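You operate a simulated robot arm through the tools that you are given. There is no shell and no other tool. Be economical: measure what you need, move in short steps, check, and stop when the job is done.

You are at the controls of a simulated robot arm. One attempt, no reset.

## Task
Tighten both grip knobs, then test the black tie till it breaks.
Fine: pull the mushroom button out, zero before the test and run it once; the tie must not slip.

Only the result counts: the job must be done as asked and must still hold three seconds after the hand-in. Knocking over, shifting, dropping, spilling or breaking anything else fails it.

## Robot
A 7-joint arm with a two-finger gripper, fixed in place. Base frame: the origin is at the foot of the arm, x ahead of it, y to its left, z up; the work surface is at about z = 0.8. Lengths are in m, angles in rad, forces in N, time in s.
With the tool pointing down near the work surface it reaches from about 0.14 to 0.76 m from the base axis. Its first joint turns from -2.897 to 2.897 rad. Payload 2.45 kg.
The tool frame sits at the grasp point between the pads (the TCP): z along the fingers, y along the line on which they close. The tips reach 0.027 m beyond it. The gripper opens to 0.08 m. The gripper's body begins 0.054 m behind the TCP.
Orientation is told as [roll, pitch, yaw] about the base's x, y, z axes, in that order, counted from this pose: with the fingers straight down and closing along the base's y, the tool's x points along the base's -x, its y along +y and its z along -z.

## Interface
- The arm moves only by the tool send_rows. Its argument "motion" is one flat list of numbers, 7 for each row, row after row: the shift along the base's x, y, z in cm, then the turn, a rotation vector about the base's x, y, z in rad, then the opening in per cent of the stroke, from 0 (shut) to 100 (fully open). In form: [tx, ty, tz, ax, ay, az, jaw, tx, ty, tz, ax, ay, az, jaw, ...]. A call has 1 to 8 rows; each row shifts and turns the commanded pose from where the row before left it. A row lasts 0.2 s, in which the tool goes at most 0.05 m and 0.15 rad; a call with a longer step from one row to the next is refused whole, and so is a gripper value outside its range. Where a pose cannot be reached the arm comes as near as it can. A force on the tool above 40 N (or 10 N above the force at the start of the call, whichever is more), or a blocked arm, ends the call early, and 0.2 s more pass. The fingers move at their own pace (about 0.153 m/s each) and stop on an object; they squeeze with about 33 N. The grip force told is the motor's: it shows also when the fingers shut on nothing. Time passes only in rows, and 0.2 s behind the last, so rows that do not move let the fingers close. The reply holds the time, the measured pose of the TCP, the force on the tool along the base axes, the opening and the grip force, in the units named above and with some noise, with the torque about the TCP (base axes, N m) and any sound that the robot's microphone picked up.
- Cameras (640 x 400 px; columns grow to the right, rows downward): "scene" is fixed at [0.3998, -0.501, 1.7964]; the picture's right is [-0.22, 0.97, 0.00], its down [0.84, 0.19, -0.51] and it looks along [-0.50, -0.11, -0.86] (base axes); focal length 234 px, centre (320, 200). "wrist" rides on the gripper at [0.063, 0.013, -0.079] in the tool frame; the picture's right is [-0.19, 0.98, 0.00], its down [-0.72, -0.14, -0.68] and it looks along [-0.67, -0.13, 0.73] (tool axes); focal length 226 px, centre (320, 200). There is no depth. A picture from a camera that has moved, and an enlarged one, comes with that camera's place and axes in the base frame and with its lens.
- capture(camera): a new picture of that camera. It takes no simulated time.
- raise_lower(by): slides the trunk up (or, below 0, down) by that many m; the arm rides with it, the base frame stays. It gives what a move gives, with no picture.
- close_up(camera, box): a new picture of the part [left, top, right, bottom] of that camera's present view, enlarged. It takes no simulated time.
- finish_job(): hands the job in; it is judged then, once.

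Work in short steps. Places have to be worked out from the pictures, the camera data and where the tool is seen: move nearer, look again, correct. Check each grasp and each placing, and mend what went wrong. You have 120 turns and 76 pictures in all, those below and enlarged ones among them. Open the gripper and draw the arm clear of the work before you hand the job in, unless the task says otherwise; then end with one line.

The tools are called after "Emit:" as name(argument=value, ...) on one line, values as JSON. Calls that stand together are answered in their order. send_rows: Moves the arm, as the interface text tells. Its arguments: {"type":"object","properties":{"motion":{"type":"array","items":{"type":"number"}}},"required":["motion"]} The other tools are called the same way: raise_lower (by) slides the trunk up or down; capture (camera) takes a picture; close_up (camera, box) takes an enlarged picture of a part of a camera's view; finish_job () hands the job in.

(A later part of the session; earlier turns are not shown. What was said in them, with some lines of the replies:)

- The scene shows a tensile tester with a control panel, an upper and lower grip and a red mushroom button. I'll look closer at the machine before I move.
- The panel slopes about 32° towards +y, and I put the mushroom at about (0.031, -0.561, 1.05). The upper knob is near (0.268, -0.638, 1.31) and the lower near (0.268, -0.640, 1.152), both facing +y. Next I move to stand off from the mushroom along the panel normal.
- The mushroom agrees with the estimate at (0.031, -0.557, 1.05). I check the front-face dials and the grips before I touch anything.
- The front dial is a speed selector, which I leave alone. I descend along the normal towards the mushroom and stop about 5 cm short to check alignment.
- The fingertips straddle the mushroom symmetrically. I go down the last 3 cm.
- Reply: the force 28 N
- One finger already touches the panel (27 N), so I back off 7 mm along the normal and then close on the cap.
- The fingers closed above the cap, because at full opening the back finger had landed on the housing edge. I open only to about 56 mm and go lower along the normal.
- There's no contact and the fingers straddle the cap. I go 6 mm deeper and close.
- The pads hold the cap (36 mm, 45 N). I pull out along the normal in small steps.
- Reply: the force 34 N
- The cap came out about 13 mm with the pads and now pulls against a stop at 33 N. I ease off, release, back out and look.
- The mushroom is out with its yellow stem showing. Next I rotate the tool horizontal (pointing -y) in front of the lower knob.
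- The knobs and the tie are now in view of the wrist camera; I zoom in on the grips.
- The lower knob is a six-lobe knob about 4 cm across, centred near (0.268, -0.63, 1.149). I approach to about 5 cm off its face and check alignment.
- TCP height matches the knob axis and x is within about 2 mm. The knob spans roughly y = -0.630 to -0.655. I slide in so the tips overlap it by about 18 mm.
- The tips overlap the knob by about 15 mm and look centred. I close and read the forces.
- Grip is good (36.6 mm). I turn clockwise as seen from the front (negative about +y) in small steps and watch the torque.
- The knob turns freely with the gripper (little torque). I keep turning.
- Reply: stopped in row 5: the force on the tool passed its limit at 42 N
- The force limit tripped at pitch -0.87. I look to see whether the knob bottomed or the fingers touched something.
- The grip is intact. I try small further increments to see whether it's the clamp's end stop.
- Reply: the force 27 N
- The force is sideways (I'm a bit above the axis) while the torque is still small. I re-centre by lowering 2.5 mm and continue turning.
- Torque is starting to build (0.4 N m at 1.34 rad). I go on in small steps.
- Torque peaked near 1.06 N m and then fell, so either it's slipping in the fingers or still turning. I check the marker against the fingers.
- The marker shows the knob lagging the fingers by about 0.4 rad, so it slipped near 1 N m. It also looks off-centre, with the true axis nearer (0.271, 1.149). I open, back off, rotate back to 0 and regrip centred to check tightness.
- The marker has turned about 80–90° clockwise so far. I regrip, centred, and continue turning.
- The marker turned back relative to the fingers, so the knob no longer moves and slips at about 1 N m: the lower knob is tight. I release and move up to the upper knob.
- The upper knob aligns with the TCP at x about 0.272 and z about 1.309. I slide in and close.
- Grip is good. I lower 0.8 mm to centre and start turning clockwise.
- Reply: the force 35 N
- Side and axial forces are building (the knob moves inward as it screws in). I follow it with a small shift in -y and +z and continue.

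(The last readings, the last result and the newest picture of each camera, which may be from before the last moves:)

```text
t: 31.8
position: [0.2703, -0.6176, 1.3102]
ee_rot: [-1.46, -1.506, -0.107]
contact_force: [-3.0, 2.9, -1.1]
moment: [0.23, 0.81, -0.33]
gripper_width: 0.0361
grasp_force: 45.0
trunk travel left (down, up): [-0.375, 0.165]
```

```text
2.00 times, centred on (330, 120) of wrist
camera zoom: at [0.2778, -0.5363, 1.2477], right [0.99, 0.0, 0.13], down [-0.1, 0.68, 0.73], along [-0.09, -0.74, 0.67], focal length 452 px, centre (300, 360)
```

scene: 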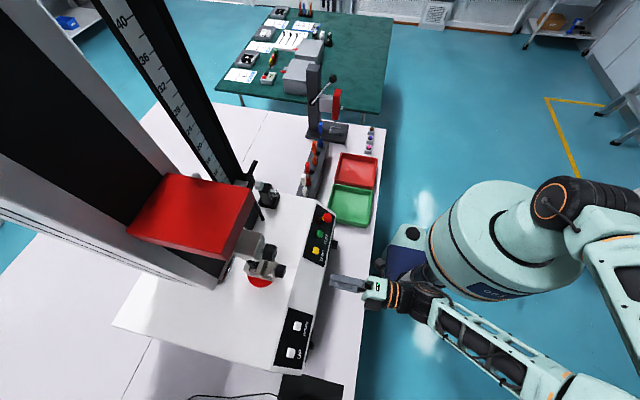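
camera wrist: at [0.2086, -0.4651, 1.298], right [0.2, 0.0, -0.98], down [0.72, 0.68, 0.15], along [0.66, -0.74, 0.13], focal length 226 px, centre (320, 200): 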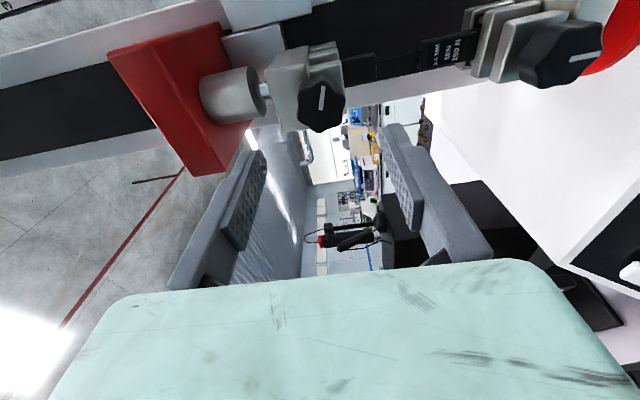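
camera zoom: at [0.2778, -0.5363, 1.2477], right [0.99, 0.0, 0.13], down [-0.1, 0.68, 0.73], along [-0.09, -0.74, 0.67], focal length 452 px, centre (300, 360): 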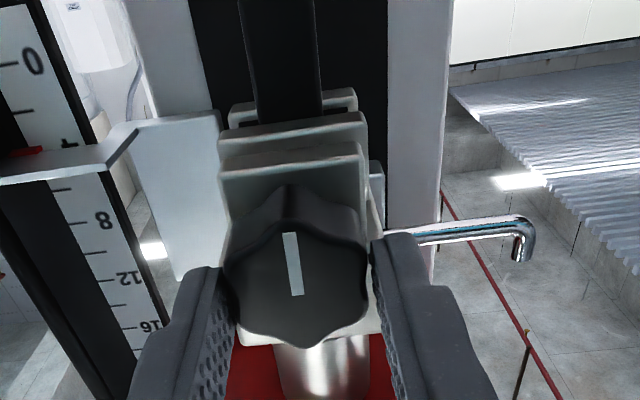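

The upper knob behaves the same: free until about 1.3 rad, then roughly 1 N m with slight slip. I give it one more push for certainty, then release and back off.

Emit:
send_rows(motion=[0, 0, 0, 0, -0.1, 0, 0, 0, 0, 0, 0, -0.1, 0, 0])

Emit:
close_up(camera="wrist", box=[200, 20, 460, 220])

Emit:
send_rows(motion=[0, 0, 0, 0, 0, 0, 80, 0, 0, 0, 0, 0, 0, 80, 0, 3.0, 0, 0, 0.1, 0, 80, 0, 4.0, 0, 0, 0.14, 0, 80, 0, 4, 0, 0, 0.14, 0, 80, 0, 2, 0, 0, 0.14, 0, 80, 0, 0, 0, 0, 0.14, 0, 80, 0, 0, 0, 0, 0.14, 0, 80])

```text
t: 32.4
position: [0.2697, -0.6176, 1.3113]
ee_rot: [1.533, -1.435, -3.1]
contact_force: [-3.7, 5.0, 1.4]
moment: [0.26, 0.36, 0.03]
gripper_width: 0.0366
grasp_force: 45.0
trunk travel left (down, up): [-0.375, 0.165]
```

```text
2.00 times, centred on (330, 120) of wrist
camera zoom: at [0.2898, -0.5364, 1.2512], right [0.95, 0.0, 0.33], down [-0.24, 0.68, 0.7], along [-0.22, -0.74, 0.64], focal length 452 px, centre (300, 360)
```

zoom: 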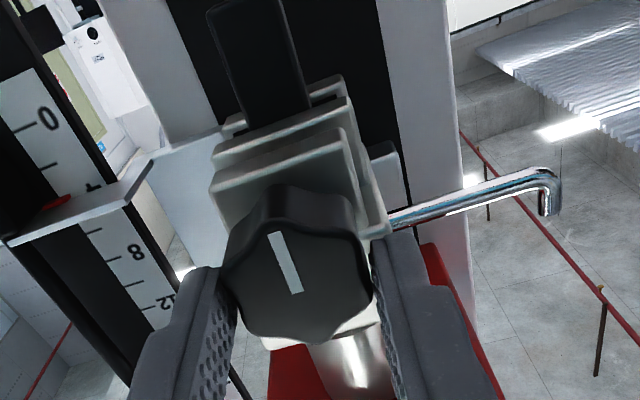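

```text
t: 34.2
position: [0.2704, -0.487, 1.311]
ee_rot: [-1.561, -0.901, -0.009]
contact_force: [0.5, 0.1, 0.7]
moment: [0.01, 0.01, -0.03]
gripper_width: 0.0643
grasp_force: 0.1
trunk travel left (down, up): [-0.375, 0.165]
```

The marker slipped further in the fingers, so the upper knob is tight as well. Next I reorient for the panel and hover over ZERO, estimated at (0.158, -0.568, 1.052).

Emit:
send_rows(motion=[0, 1, 0, 0, 0.15, 0, 60, 0, 1, 0, 0, 0.15, 0, 30, 0, 0, 0, 0, 0.15, 0, 0, 0, 0, 0, 0, 0.15, 0, 0, 0, 0, 0, 0, 0.15, 0, 0, 0, 0, 0, 0, 0.145, 0, 0])

Emit:
send_rows(motion=[-1.4, 0, -1.4, 0.126, 0, 0, 0, -1.4, 0, -1.4, 0.126, 0, 0, 0, -1.4, 0, -1.4, 0.126, 0, 0, 0, -1.4, 0, -1.4, 0.126, 0, 0, 0, -1.4, 0, -1.4, 0.126, 0, 0, 0, -1.4, 0, -1.4, 0.126, 0, 0, 0, -1.4, 0, -1.4, 0.126, 0, 0, 0, -1.4, 0, -1.4, 0.126, 0, 0, 0])

Emit:
capture(camera="wrist")

```text
t: 35.6
position: [0.2699, -0.4677, 1.3101]
ee_rot: [-1.567, -0.008, -0.006]
contact_force: [0.9, -1.2, 0.1]
moment: [0.01, -0.02, 0.0]
gripper_width: 0.0
grasp_force: 29.8
trunk travel left (down, up): [-0.375, 0.165]
```

```text
t: 37.4
position: [0.1587, -0.4656, 1.1979]
ee_rot: [-0.558, -0.003, -0.011]
contact_force: [-0.7, -0.1, 0.3]
moment: [-0.02, -0.01, 0.01]
gripper_width: 0.0001
grasp_force: 30.3
trunk travel left (down, up): [-0.375, 0.165]
```

```text
36 pictures are left
camera wrist: at [0.0945, -0.4136, 1.2598], right [0.2, 0.83, -0.52], down [0.72, 0.23, 0.65], along [0.66, -0.51, -0.55], focal length 226 px, centre (320, 200)
```

wrist: 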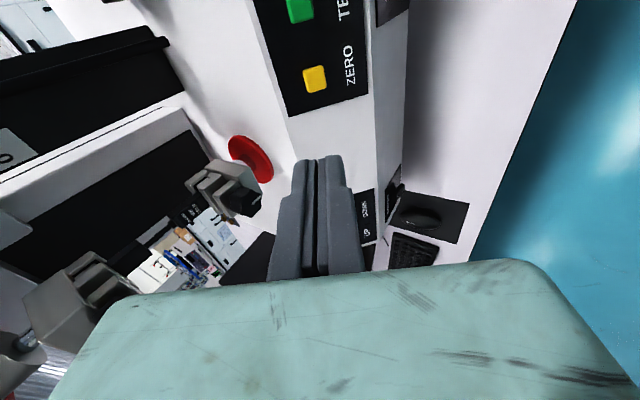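

ZERO is confirmed at (0.158, -0.566, 1.052). I descend to about 3 cm above it along the normal.

Emit:
send_rows(motion=[0, -2.3, -3.2, 0, 0, 0, 0, 0, -2.3, -3.2, 0, 0, 0, 0, 0, -2.3, -3.2, 0, 0, 0, 0])

Emit:
capture(camera="wrist")

Emit:
close_up(camera="scene", box=[250, 190, 380, 290])

```text
t: 38.2
position: [0.1591, -0.5384, 1.1029]
ee_rot: [-0.558, 0.002, -0.013]
contact_force: [0.7, 0.2, -0.4]
moment: [0.04, -0.01, 0.01]
gripper_width: 0.0
grasp_force: 29.4
trunk travel left (down, up): [-0.375, 0.165]
```

```text
35 pictures are left
camera wrist: at [0.0962, -0.4834, 1.164], right [0.2, 0.83, -0.52], down [0.72, 0.23, 0.65], along [0.66, -0.51, -0.55], focal length 226 px, centre (320, 200)
```

wrist: 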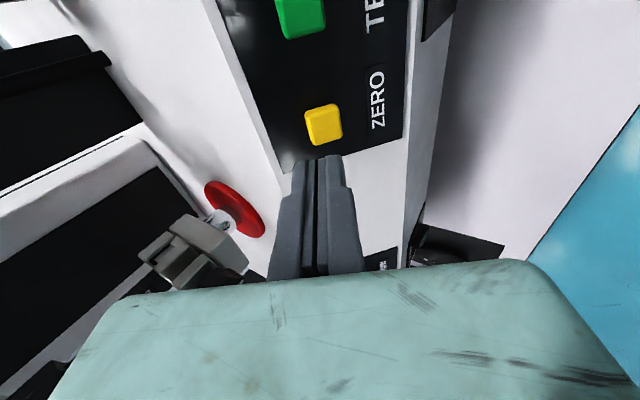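

```text
4.00 times, centred on (315, 240) of scene
camera zoom: at [0.3998, -0.501, 1.7964], right [-0.22, 0.97, 0.0], down [0.84, 0.19, -0.51], along [-0.5, -0.11, -0.86], focal length 935 px, centre (340, 40)
```

zoom: 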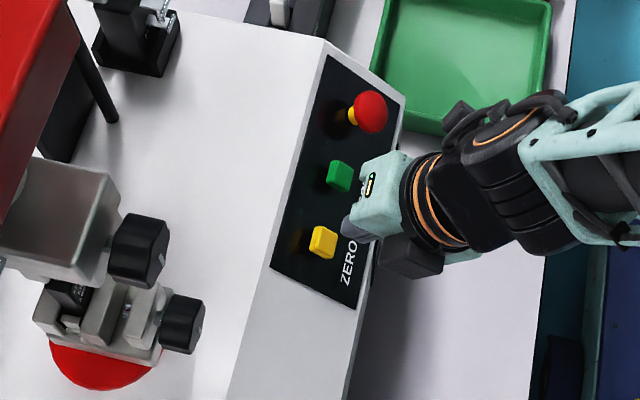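

The tip is about 3 cm above ZERO, offset 3 mm up the slope, which I correct while approaching. Then I press in small steps and watch the force.

Emit:
send_rows(motion=[-0.1, -0.6, -1.2, 0, 0, 0, 0, 0, -0.55, -1.1, 0, 0, 0, 0, 0, -0.1, -0.17, 0, 0, 0, 0])

Emit:
send_rows(motion=[0, -0.1, -0.17, 0, 0, 0, 0])

Emit:
send_rows(motion=[0, -0.1, -0.17, 0, 0, 0, 0])

```text
t: 39.0
position: [0.1585, -0.549, 1.0767]
ee_rot: [-0.557, 0.001, -0.013]
contact_force: [0.5, 1.0, 0.8]
moment: [0.03, 0.02, 0.0]
gripper_width: 0.0
grasp_force: 30.1
trunk travel left (down, up): [-0.375, 0.165]
```

```text
t: 39.4
position: [0.1569, -0.5515, 1.075]
ee_rot: [-0.558, 0.001, -0.011]
contact_force: [0.0, 0.6, -0.7]
moment: [0.01, 0.01, -0.02]
gripper_width: 0.0001
grasp_force: 29.9
trunk travel left (down, up): [-0.375, 0.165]
```

```text
t: 39.8
position: [0.1569, -0.5516, 1.0739]
ee_rot: [-0.56, -0.001, -0.013]
contact_force: [0.3, -0.9, -0.5]
moment: [0.02, -0.04, 0.0]
gripper_width: 0.0
grasp_force: 30.3
trunk travel left (down, up): [-0.375, 0.165]
```

Emit:
send_rows(motion=[0, -0.1, -0.17, 0, 0, 0, 0])

Emit:
send_rows(motion=[0, -0.1, -0.17, 0, 0, 0, 0])

Emit:
close_up(camera="wrist", box=[220, 60, 440, 260])

```text
t: 40.2
position: [0.1574, -0.5519, 1.0735]
ee_rot: [-0.557, -0.001, -0.014]
contact_force: [-0.3, 0.2, 0.2]
moment: [0.04, -0.01, -0.01]
gripper_width: 0.0
grasp_force: 29.9
trunk travel left (down, up): [-0.375, 0.165]
```

```text
t: 40.6
position: [0.1562, -0.5531, 1.0712]
ee_rot: [-0.559, -0.001, -0.013]
contact_force: [-0.7, -0.5, -0.4]
moment: [0.02, 0.01, 0.0]
gripper_width: 0.0
grasp_force: 29.3
trunk travel left (down, up): [-0.375, 0.165]
```

```text
2.00 times, centred on (330, 160) of wrist
camera zoom: at [0.0937, -0.499, 1.1328], right [0.2, 0.83, -0.52], down [0.72, 0.23, 0.65], along [0.66, -0.51, -0.55], focal length 452 px, centre (300, 280)
```

zoom: 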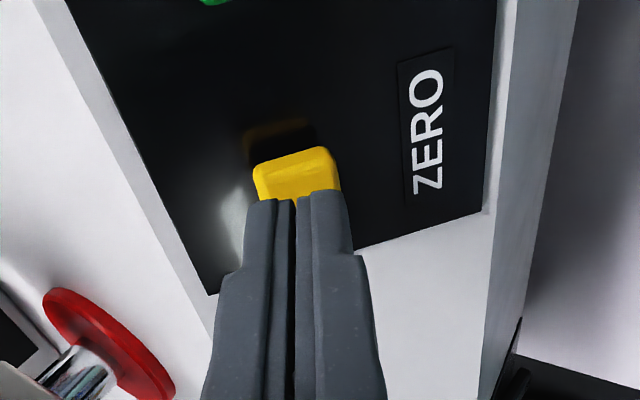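

No contact yet; the button top seems about 5 mm lower than estimated. I continue down.

Emit:
send_rows(motion=[0, -0.15, -0.25, 0, 0, 0, 0])

Emit:
send_rows(motion=[-0.1, -0.1, -0.17, 0, 0, 0, 0])

Emit:
send_rows(motion=[0, -0.1, -0.17, 0, 0, 0, 0])

```text
t: 41.0
position: [0.1574, -0.5549, 1.0691]
ee_rot: [-0.558, 0.0, -0.013]
contact_force: [-0.4, -1.1, -1.0]
moment: [-0.01, 0.0, -0.02]
gripper_width: 0.0001
grasp_force: 29.7
trunk travel left (down, up): [-0.375, 0.165]
```

```text
t: 41.4
position: [0.1578, -0.5566, 1.0691]
ee_rot: [-0.557, 0.0, -0.011]
contact_force: [-0.6, 0.4, 0.7]
moment: [-0.03, 0.01, 0.01]
gripper_width: 0.0002
grasp_force: 29.3
trunk travel left (down, up): [-0.375, 0.165]
```

```text
t: 41.8
position: [0.1566, -0.5572, 1.0654]
ee_rot: [-0.558, 0.002, -0.013]
contact_force: [0.4, -0.6, 0.9]
moment: [0.0, -0.02, 0.01]
gripper_width: 0.0
grasp_force: 29.7
trunk travel left (down, up): [-0.375, 0.165]
```

Emit:
send_rows(motion=[0, -0.1, -0.17, 0, 0, 0, 0])

Emit:
send_rows(motion=[0, -0.1, -0.17, 0, 0, 0, 0])

Emit:
close_up(camera="wrist", box=[220, 60, 440, 260])

```text
t: 42.2
position: [0.157, -0.5581, 1.0638]
ee_rot: [-0.558, 0.0, -0.011]
contact_force: [-0.1, 0.3, 1.3]
moment: [0.0, -0.02, -0.01]
gripper_width: 0.0
grasp_force: 29.6
trunk travel left (down, up): [-0.375, 0.165]
heard: click
```

```text
t: 42.6
position: [0.1567, -0.5581, 1.061]
ee_rot: [-0.56, 0.0, -0.013]
contact_force: [-0.2, 1.0, 1.7]
moment: [-0.04, 0.0, -0.02]
gripper_width: 0.0001
grasp_force: 29.8
trunk travel left (down, up): [-0.375, 0.165]
```

```text
2.00 times, centred on (330, 160) of wrist
camera zoom: at [0.0933, -0.5042, 1.1229], right [0.2, 0.83, -0.52], down [0.72, 0.23, 0.65], along [0.66, -0.51, -0.55], focal length 452 px, centre (300, 280)
```

zoom: 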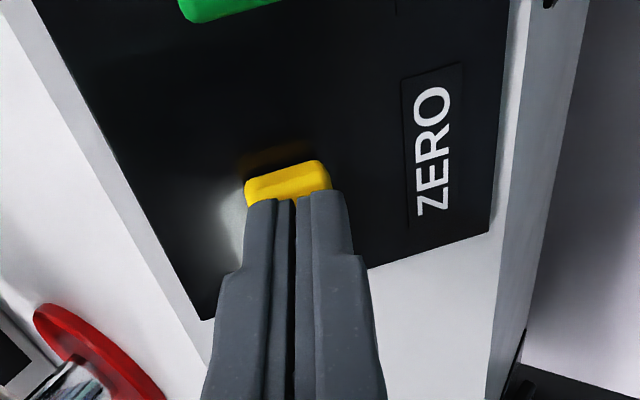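

I heard a click with the button depressed, so ZERO has been pressed. I retreat 4 cm along the normal and shift 6 cm in -x over TEST.

Emit:
send_rows(motion=[0, 1.05, 1.7, 0, 0, 0, 0, 0, 1.05, 1.7, 0, 0, 0, 0, -3, 0, 0, 0, 0, 0, 0, -2.8, 0, 0, 0, 0, 0, 0])

Emit:
capture(camera="wrist")

Emit:
capture(camera="scene")

```text
t: 43.6
position: [0.098, -0.5394, 1.0952]
ee_rot: [-0.559, -0.001, -0.012]
contact_force: [-0.3, -0.6, 0.2]
moment: [0.0, -0.02, -0.04]
gripper_width: 0.0
grasp_force: 30.0
trunk travel left (down, up): [-0.375, 0.165]
```

```text
31 pictures are left
camera wrist: at [0.0335, -0.4849, 1.1571], right [0.2, 0.83, -0.52], down [0.72, 0.23, 0.65], along [0.66, -0.51, -0.55], focal length 226 px, centre (320, 200)
```

wrist: 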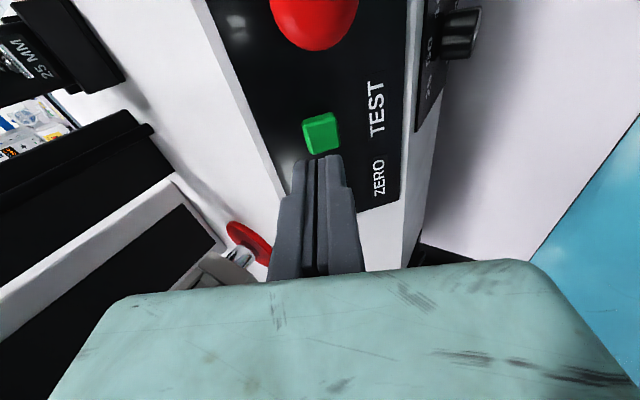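

```text
30 pictures are left
```

scene: 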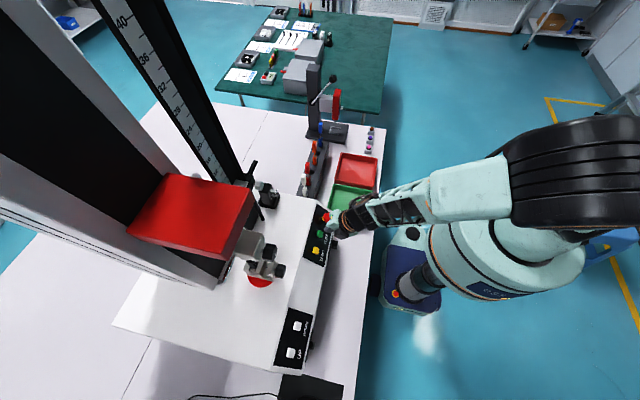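

TEST sits under the tip just as ZERO did. I descend and press in small steps until the click.

Emit:
send_rows(motion=[0.05, -0.8, -1.35, 0, 0, 0, 0, 0.05, -0.75, -1.25, 0, 0, 0, 0])

Emit:
send_rows(motion=[0, -0.15, -0.25, 0, 0, 0, 0])

```text
t: 44.2
position: [0.0999, -0.5558, 1.0685]
ee_rot: [-0.558, 0.0, -0.013]
contact_force: [0.3, -0.7, 0.3]
moment: [-0.02, 0.0, 0.01]
gripper_width: 0.0001
grasp_force: 30.1
trunk travel left (down, up): [-0.375, 0.165]
```

```text
t: 44.6
position: [0.0991, -0.5554, 1.0669]
ee_rot: [-0.558, -0.001, -0.01]
contact_force: [-0.2, -0.6, 0.6]
moment: [-0.01, -0.04, 0.02]
gripper_width: 0.0
grasp_force: 29.9
trunk travel left (down, up): [-0.375, 0.165]
```

Emit:
send_rows(motion=[0, -0.13, -0.22, 0, 0, 0, 0])

```text
t: 45.0
position: [0.0995, -0.5573, 1.0648]
ee_rot: [-0.557, 0.0, -0.012]
contact_force: [-0.6, 0.6, 1.2]
moment: [-0.02, 0.0, -0.04]
gripper_width: 0.0001
grasp_force: 29.5
trunk travel left (down, up): [-0.375, 0.165]
```

Emit:
send_rows(motion=[0, -0.1, -0.17, 0, 0, 0, 0])

```text
t: 45.4
position: [0.1006, -0.5558, 1.0626]
ee_rot: [-0.557, 0.001, -0.012]
contact_force: [0.5, 0.3, 1.4]
moment: [-0.01, -0.03, 0.05]
gripper_width: 0.0002
grasp_force: 29.1
trunk travel left (down, up): [-0.375, 0.165]
heard: click
```

The TEST button clicked. I retreat straight away along the normal and watch the machine.

Emit:
send_rows(motion=[0, 1.05, 1.7, 0, 0, 0, 0, 0, 1.6, 2.55, 0, 0, 0, 0, 0, 2, 2.55, 0, 0, 0, 0, 0, 3, 1, 0, 0, 0, 0])

Emit:
capture(camera="scene")

Emit:
capture(camera="wrist")

```text
t: 46.4
position: [0.1018, -0.4781, 1.1418]
ee_rot: [-0.559, 0.001, -0.011]
contact_force: [-0.3, 1.1, 0.0]
moment: [0.02, -0.03, -0.01]
gripper_width: 0.0
grasp_force: 30.0
trunk travel left (down, up): [-0.375, 0.165]
```

```text
29 pictures are left
```

scene: 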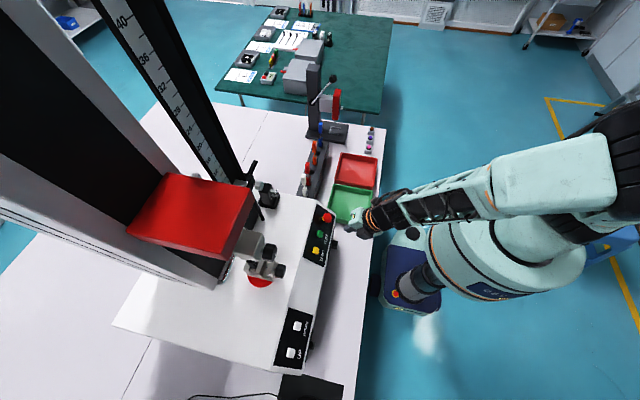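

```text
28 pictures are left
camera wrist: at [0.038, -0.4238, 1.2028], right [0.2, 0.83, -0.52], down [0.72, 0.23, 0.65], along [0.66, -0.51, -0.55], focal length 226 px, centre (320, 200)
```

wrist: 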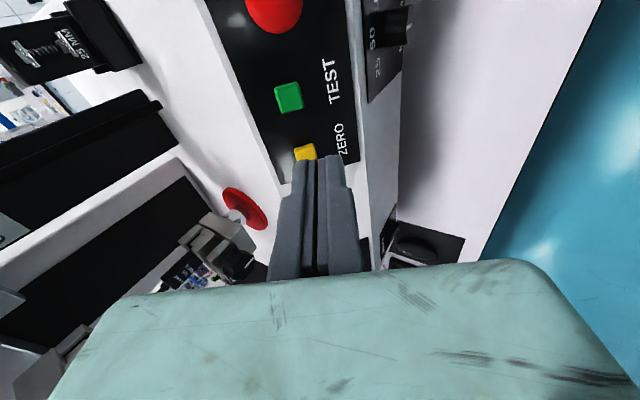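

Now the machine needs time. Meanwhile I move clear to the earlier viewing pose, with fingers pointing -y from a distance, to watch the tie.

Emit:
send_rows(motion=[1.5, 1, 1, -0.126, 0, 0, 30, 1.5, 1, 1, -0.126, 0, 0, 60, 1.5, 1, 1, -0.126, 0, 0, 60, 1.5, 1, 1, -0.126, 0, 0, 60, 1.5, 1, 1, -0.126, 0, 0, 60, 1.5, 0, 1, -0.126, 0, 0, 60, 1.5, 0, 0, -0.126, 0, 0, 60, 1.5, 0, 0, -0.126, 0, 0, 60])

Emit:
send_rows(motion=[0, 0, 0, 0, 0, 0, 60, 0, 0, 0, 0, 0, 0, 60, 0, 0, 0, 0, 0, 0, 60, 0, 0, 0, 0, 0, 0, 60, 0, 0, 0, 0, 0, 0, 60, 0, 0, 0, 0, 0, 0, 60, 0, 0, 0, 0, 0, 0, 60, 0, 0, 0, 0, 0, 0, 60])

Emit:
capture(camera="wrist")

```text
t: 48.2
position: [0.2255, -0.437, 1.2001]
ee_rot: [-1.568, -0.012, -0.006]
contact_force: [0.3, 0.0, -0.7]
moment: [0.03, -0.01, 0.03]
gripper_width: 0.048
grasp_force: 0.1
out of reach, approached as far as the arm can: row 5
trunk travel left (down, up): [-0.375, 0.165]
```

```text
t: 50.0
position: [0.2241, -0.4371, 1.1995]
ee_rot: [-1.566, -0.01, -0.005]
contact_force: [0.5, 0.4, 0.4]
moment: [0.02, -0.02, 0.02]
gripper_width: 0.0479
grasp_force: 0.1
trunk travel left (down, up): [-0.375, 0.165]
```

```text
27 pictures are left
camera wrist: at [0.1604, -0.356, 1.1873], right [0.2, 0.0, -0.98], down [0.72, 0.68, 0.15], along [0.66, -0.74, 0.14], focal length 226 px, centre (320, 200)
```

wrist: 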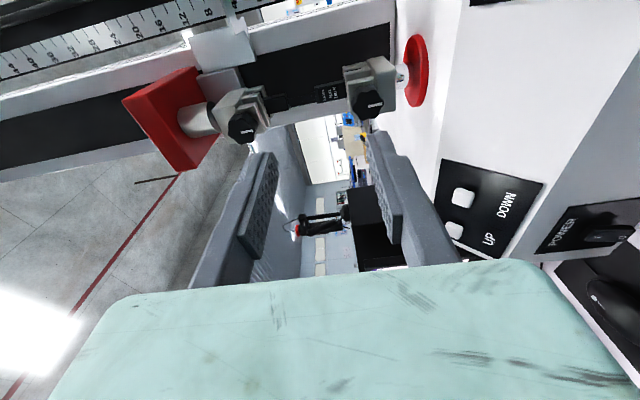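

I spot a POWER switch on the front. I check its state and whether the crosshead has moved.

Emit:
close_up(camera="wrist", box=[430, 150, 640, 290])

Emit:
close_up(camera="wrist", box=[170, 20, 440, 170])

```text
2.86 times, centred on (535, 220) of wrist
camera zoom: at [0.1604, -0.356, 1.1873], right [0.2, 0.0, -0.98], down [0.72, 0.68, 0.15], along [0.66, -0.74, 0.14], focal length 646 px, centre (-294, 143)
```

zoom: 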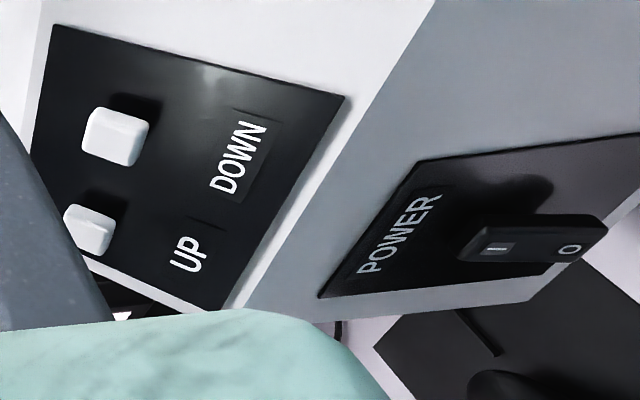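

```text
2.37 times, centred on (305, 95) of wrist
camera zoom: at [0.1604, -0.356, 1.1873], right [0.2, 0.0, -0.98], down [0.72, 0.68, 0.15], along [0.66, -0.74, 0.14], focal length 536 px, centre (356, 449)
```

zoom: 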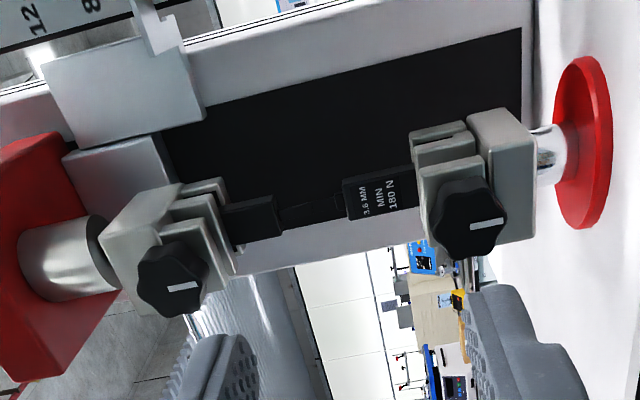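

The gap has barely changed, but the travel could be slow. I wait more and compare from the same pose.

Emit:
send_rows(motion=[0, 0, 0, 0, 0, 0, 60, 0, 0, 0, 0, 0, 0, 60, 0, 0, 0, 0, 0, 0, 60, 0, 0, 0, 0, 0, 0, 60, 0, 0, 0, 0, 0, 0, 60, 0, 0, 0, 0, 0, 0, 60, 0, 0, 0, 0, 0, 0, 60, 0, 0, 0, 0, 0, 0, 60])

Emit:
send_rows(motion=[0, 0, 0, 0, 0, 0, 60, 0, 0, 0, 0, 0, 0, 60, 0, 0, 0, 0, 0, 0, 60, 0, 0, 0, 0, 0, 0, 60, 0, 0, 0, 0, 0, 0, 60, 0, 0, 0, 0, 0, 0, 60, 0, 0, 0, 0, 0, 0, 60, 0, 0, 0, 0, 0, 0, 60])

Emit:
close_up(camera="wrist", box=[170, 20, 440, 170])

```text
t: 51.8
position: [0.2241, -0.4371, 1.1979]
ee_rot: [-1.567, -0.009, -0.004]
contact_force: [0.4, -0.5, -0.3]
moment: [0.0, 0.04, 0.0]
gripper_width: 0.0478
grasp_force: 0.1
trunk travel left (down, up): [-0.375, 0.165]
```

```text
t: 53.6
position: [0.2256, -0.4371, 1.1993]
ee_rot: [-1.567, -0.011, -0.005]
contact_force: [1.0, 0.5, 0.9]
moment: [0.02, 0.0, 0.0]
gripper_width: 0.0482
grasp_force: 0.1
trunk travel left (down, up): [-0.375, 0.165]
```

```text
2.37 times, centred on (305, 95) of wrist
camera zoom: at [0.1603, -0.356, 1.1873], right [0.2, 0.0, -0.98], down [0.72, 0.68, 0.15], along [0.66, -0.74, 0.14], focal length 536 px, centre (356, 449)
```

zoom: 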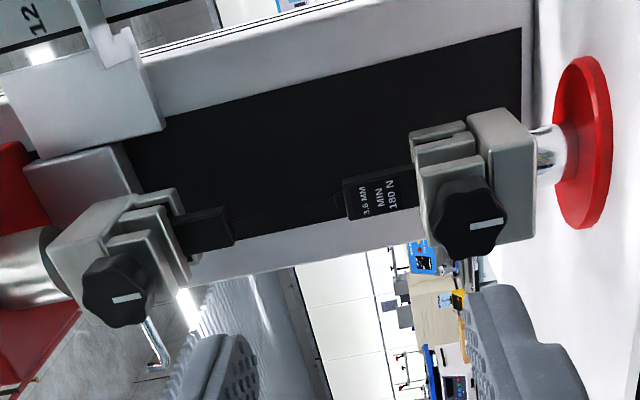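

The crosshead is rising, so the test is running. I keep waiting for a break.

Emit:
send_rows(motion=[0, 0, 0, 0, 0, 0, 60, 0, 0, 0, 0, 0, 0, 60, 0, 0, 0, 0, 0, 0, 60, 0, 0, 0, 0, 0, 0, 60, 0, 0, 0, 0, 0, 0, 60, 0, 0, 0, 0, 0, 0, 60, 0, 0, 0, 0, 0, 0, 60, 0, 0, 0, 0, 0, 0, 60])

Emit:
send_rows(motion=[0, 0, 0, 0, 0, 0, 60, 0, 0, 0, 0, 0, 0, 60, 0, 0, 0, 0, 0, 0, 60, 0, 0, 0, 0, 0, 0, 60, 0, 0, 0, 0, 0, 0, 60, 0, 0, 0, 0, 0, 0, 60, 0, 0, 0, 0, 0, 0, 60, 0, 0, 0, 0, 0, 0, 60])

Emit:
send_rows(motion=[0, 0, 0, 0, 0, 0, 60, 0, 0, 0, 0, 0, 0, 60, 0, 0, 0, 0, 0, 0, 60, 0, 0, 0, 0, 0, 0, 60, 0, 0, 0, 0, 0, 0, 60, 0, 0, 0, 0, 0, 0, 60, 0, 0, 0, 0, 0, 0, 60, 0, 0, 0, 0, 0, 0, 60])

Emit:
close_up(camera="wrist", box=[130, 20, 440, 190])

```text
t: 55.4
position: [0.2234, -0.4367, 1.1994]
ee_rot: [-1.569, -0.01, -0.007]
contact_force: [0.1, -0.5, 0.2]
moment: [-0.03, -0.01, 0.01]
gripper_width: 0.0477
grasp_force: 0.0
trunk travel left (down, up): [-0.375, 0.165]
```

```text
t: 57.2
position: [0.2237, -0.4365, 1.1991]
ee_rot: [-1.567, -0.009, -0.005]
contact_force: [-0.6, 0.4, -0.7]
moment: [-0.01, 0.03, 0.03]
gripper_width: 0.048
grasp_force: 0.1
trunk travel left (down, up): [-0.375, 0.165]
```

```text
t: 59.0
position: [0.2235, -0.437, 1.198]
ee_rot: [-1.567, -0.009, -0.005]
contact_force: [-0.3, 0.7, 0.6]
moment: [0.0, 0.01, -0.01]
gripper_width: 0.0478
grasp_force: 0.1
trunk travel left (down, up): [-0.375, 0.165]
```

```text
2.06 times, centred on (285, 105) of wrist
camera zoom: at [0.1603, -0.356, 1.1873], right [0.2, 0.0, -0.98], down [0.72, 0.68, 0.15], along [0.66, -0.74, 0.14], focal length 467 px, centre (392, 396)
```

zoom: 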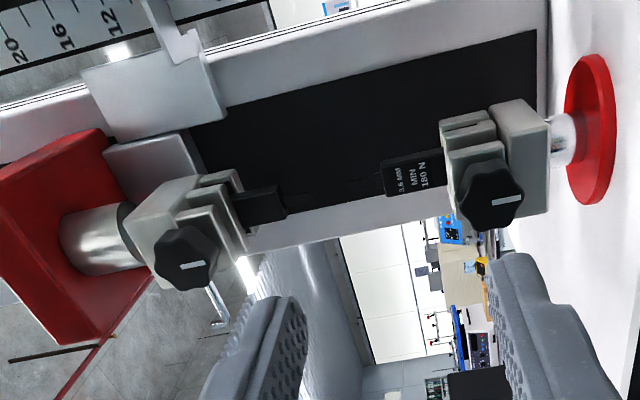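

The crosshead has stopped at about the same place as at 53.6 s. I zoom in on the tie to confirm a break and no slip.

Emit:
close_up(camera="wrist", box=[220, 80, 360, 150])

Emit:
close_up(camera="scene", box=[220, 180, 360, 290])

```text
4.57 times, centred on (290, 115) of wrist
camera zoom: at [0.1603, -0.356, 1.1873], right [0.2, 0.0, -0.98], down [0.72, 0.68, 0.15], along [0.66, -0.74, 0.14], focal length 1033 px, centre (457, 589)
```

zoom: 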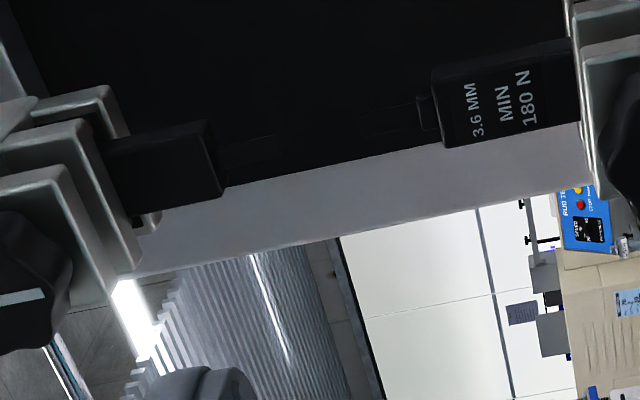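

```text
3.64 times, centred on (290, 235) of scene
camera zoom: at [0.3998, -0.501, 1.7964], right [-0.22, 0.97, 0.0], down [0.84, 0.19, -0.51], along [-0.5, -0.11, -0.86], focal length 850 px, centre (429, 73)
```

zoom: 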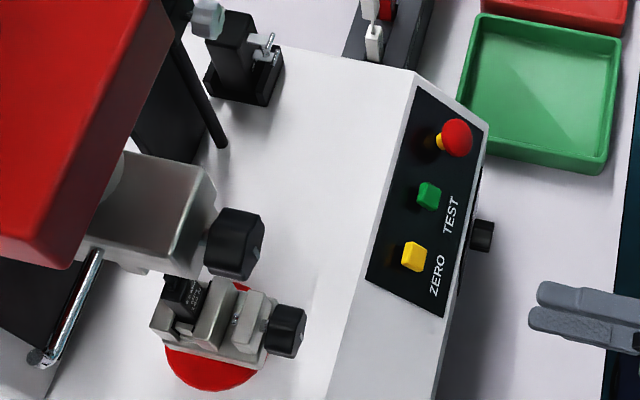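

A stub sticks out of each grip with a gap between, and both ends are still held. I shift the camera 7 cm in -x so the tie shows against the white column for certainty.

Emit:
send_rows(motion=[-3.5, 0, 0, 0, 0, 0, 60, -3.5, 0, 0, 0, 0, 0, 60])

Emit:
close_up(camera="wrist", box=[220, 100, 380, 220])

```text
t: 59.6
position: [0.1518, -0.4364, 1.1988]
ee_rot: [-1.567, -0.011, -0.006]
contact_force: [-0.6, -0.2, -0.7]
moment: [0.01, -0.04, -0.03]
gripper_width: 0.048
grasp_force: 0.2
trunk travel left (down, up): [-0.375, 0.165]
```

```text
3.33 times, centred on (300, 160) of wrist
camera zoom: at [0.0891, -0.3554, 1.1872], right [0.2, 0.0, -0.98], down [0.72, 0.68, 0.15], along [0.66, -0.74, 0.14], focal length 754 px, centre (387, 333)
```

zoom: 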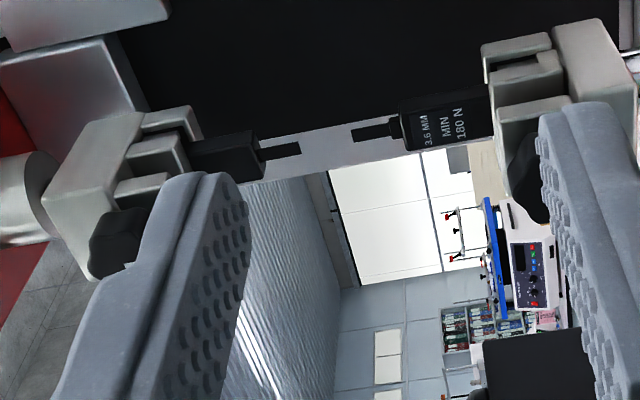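

The tie has clearly snapped mid-span with both tabs still held. I open the gripper and draw the arm a little further clear.

Emit:
send_rows(motion=[0, 2, 1, 0, 0, 0, 100, 0, 2, 1, 0, 0, 0, 100, 0, 1, 1, 0, 0, 0, 100, 0, 0, 0, 0, 0, 0, 100])

Emit:
capture(camera="scene")

```text
t: 60.6
position: [0.1776, -0.4255, 1.2053]
ee_rot: [-1.567, -0.01, -0.007]
contact_force: [-0.4, 0.8, -1.0]
moment: [0.0, -0.01, -0.03]
gripper_width: 0.0801
grasp_force: 0.0
out of reach, approached as far as the arm can: row 1, 2, 3
trunk travel left (down, up): [-0.375, 0.165]
```

```text
19 pictures are left
```

scene: 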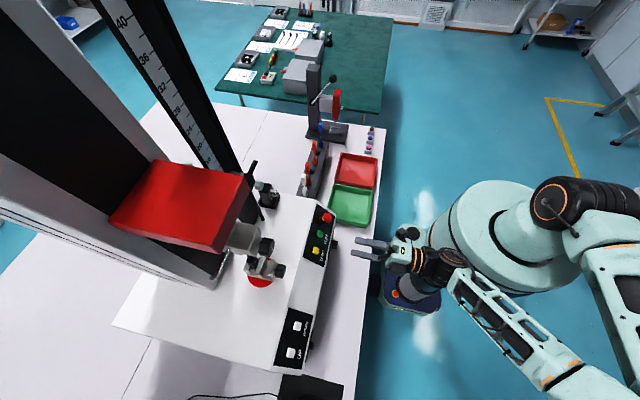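

The arm is clear, the gripper is open and nothing else has moved, so I hand in the job.

Emit:
finish_job()

```text
The job is handed in.
```

I tightened both grip knobs until they slipped in the fingers, pulled the mushroom button out, pressed ZERO and ran TEST once; the black tie snapped mid-span with both ends still held in the grips.
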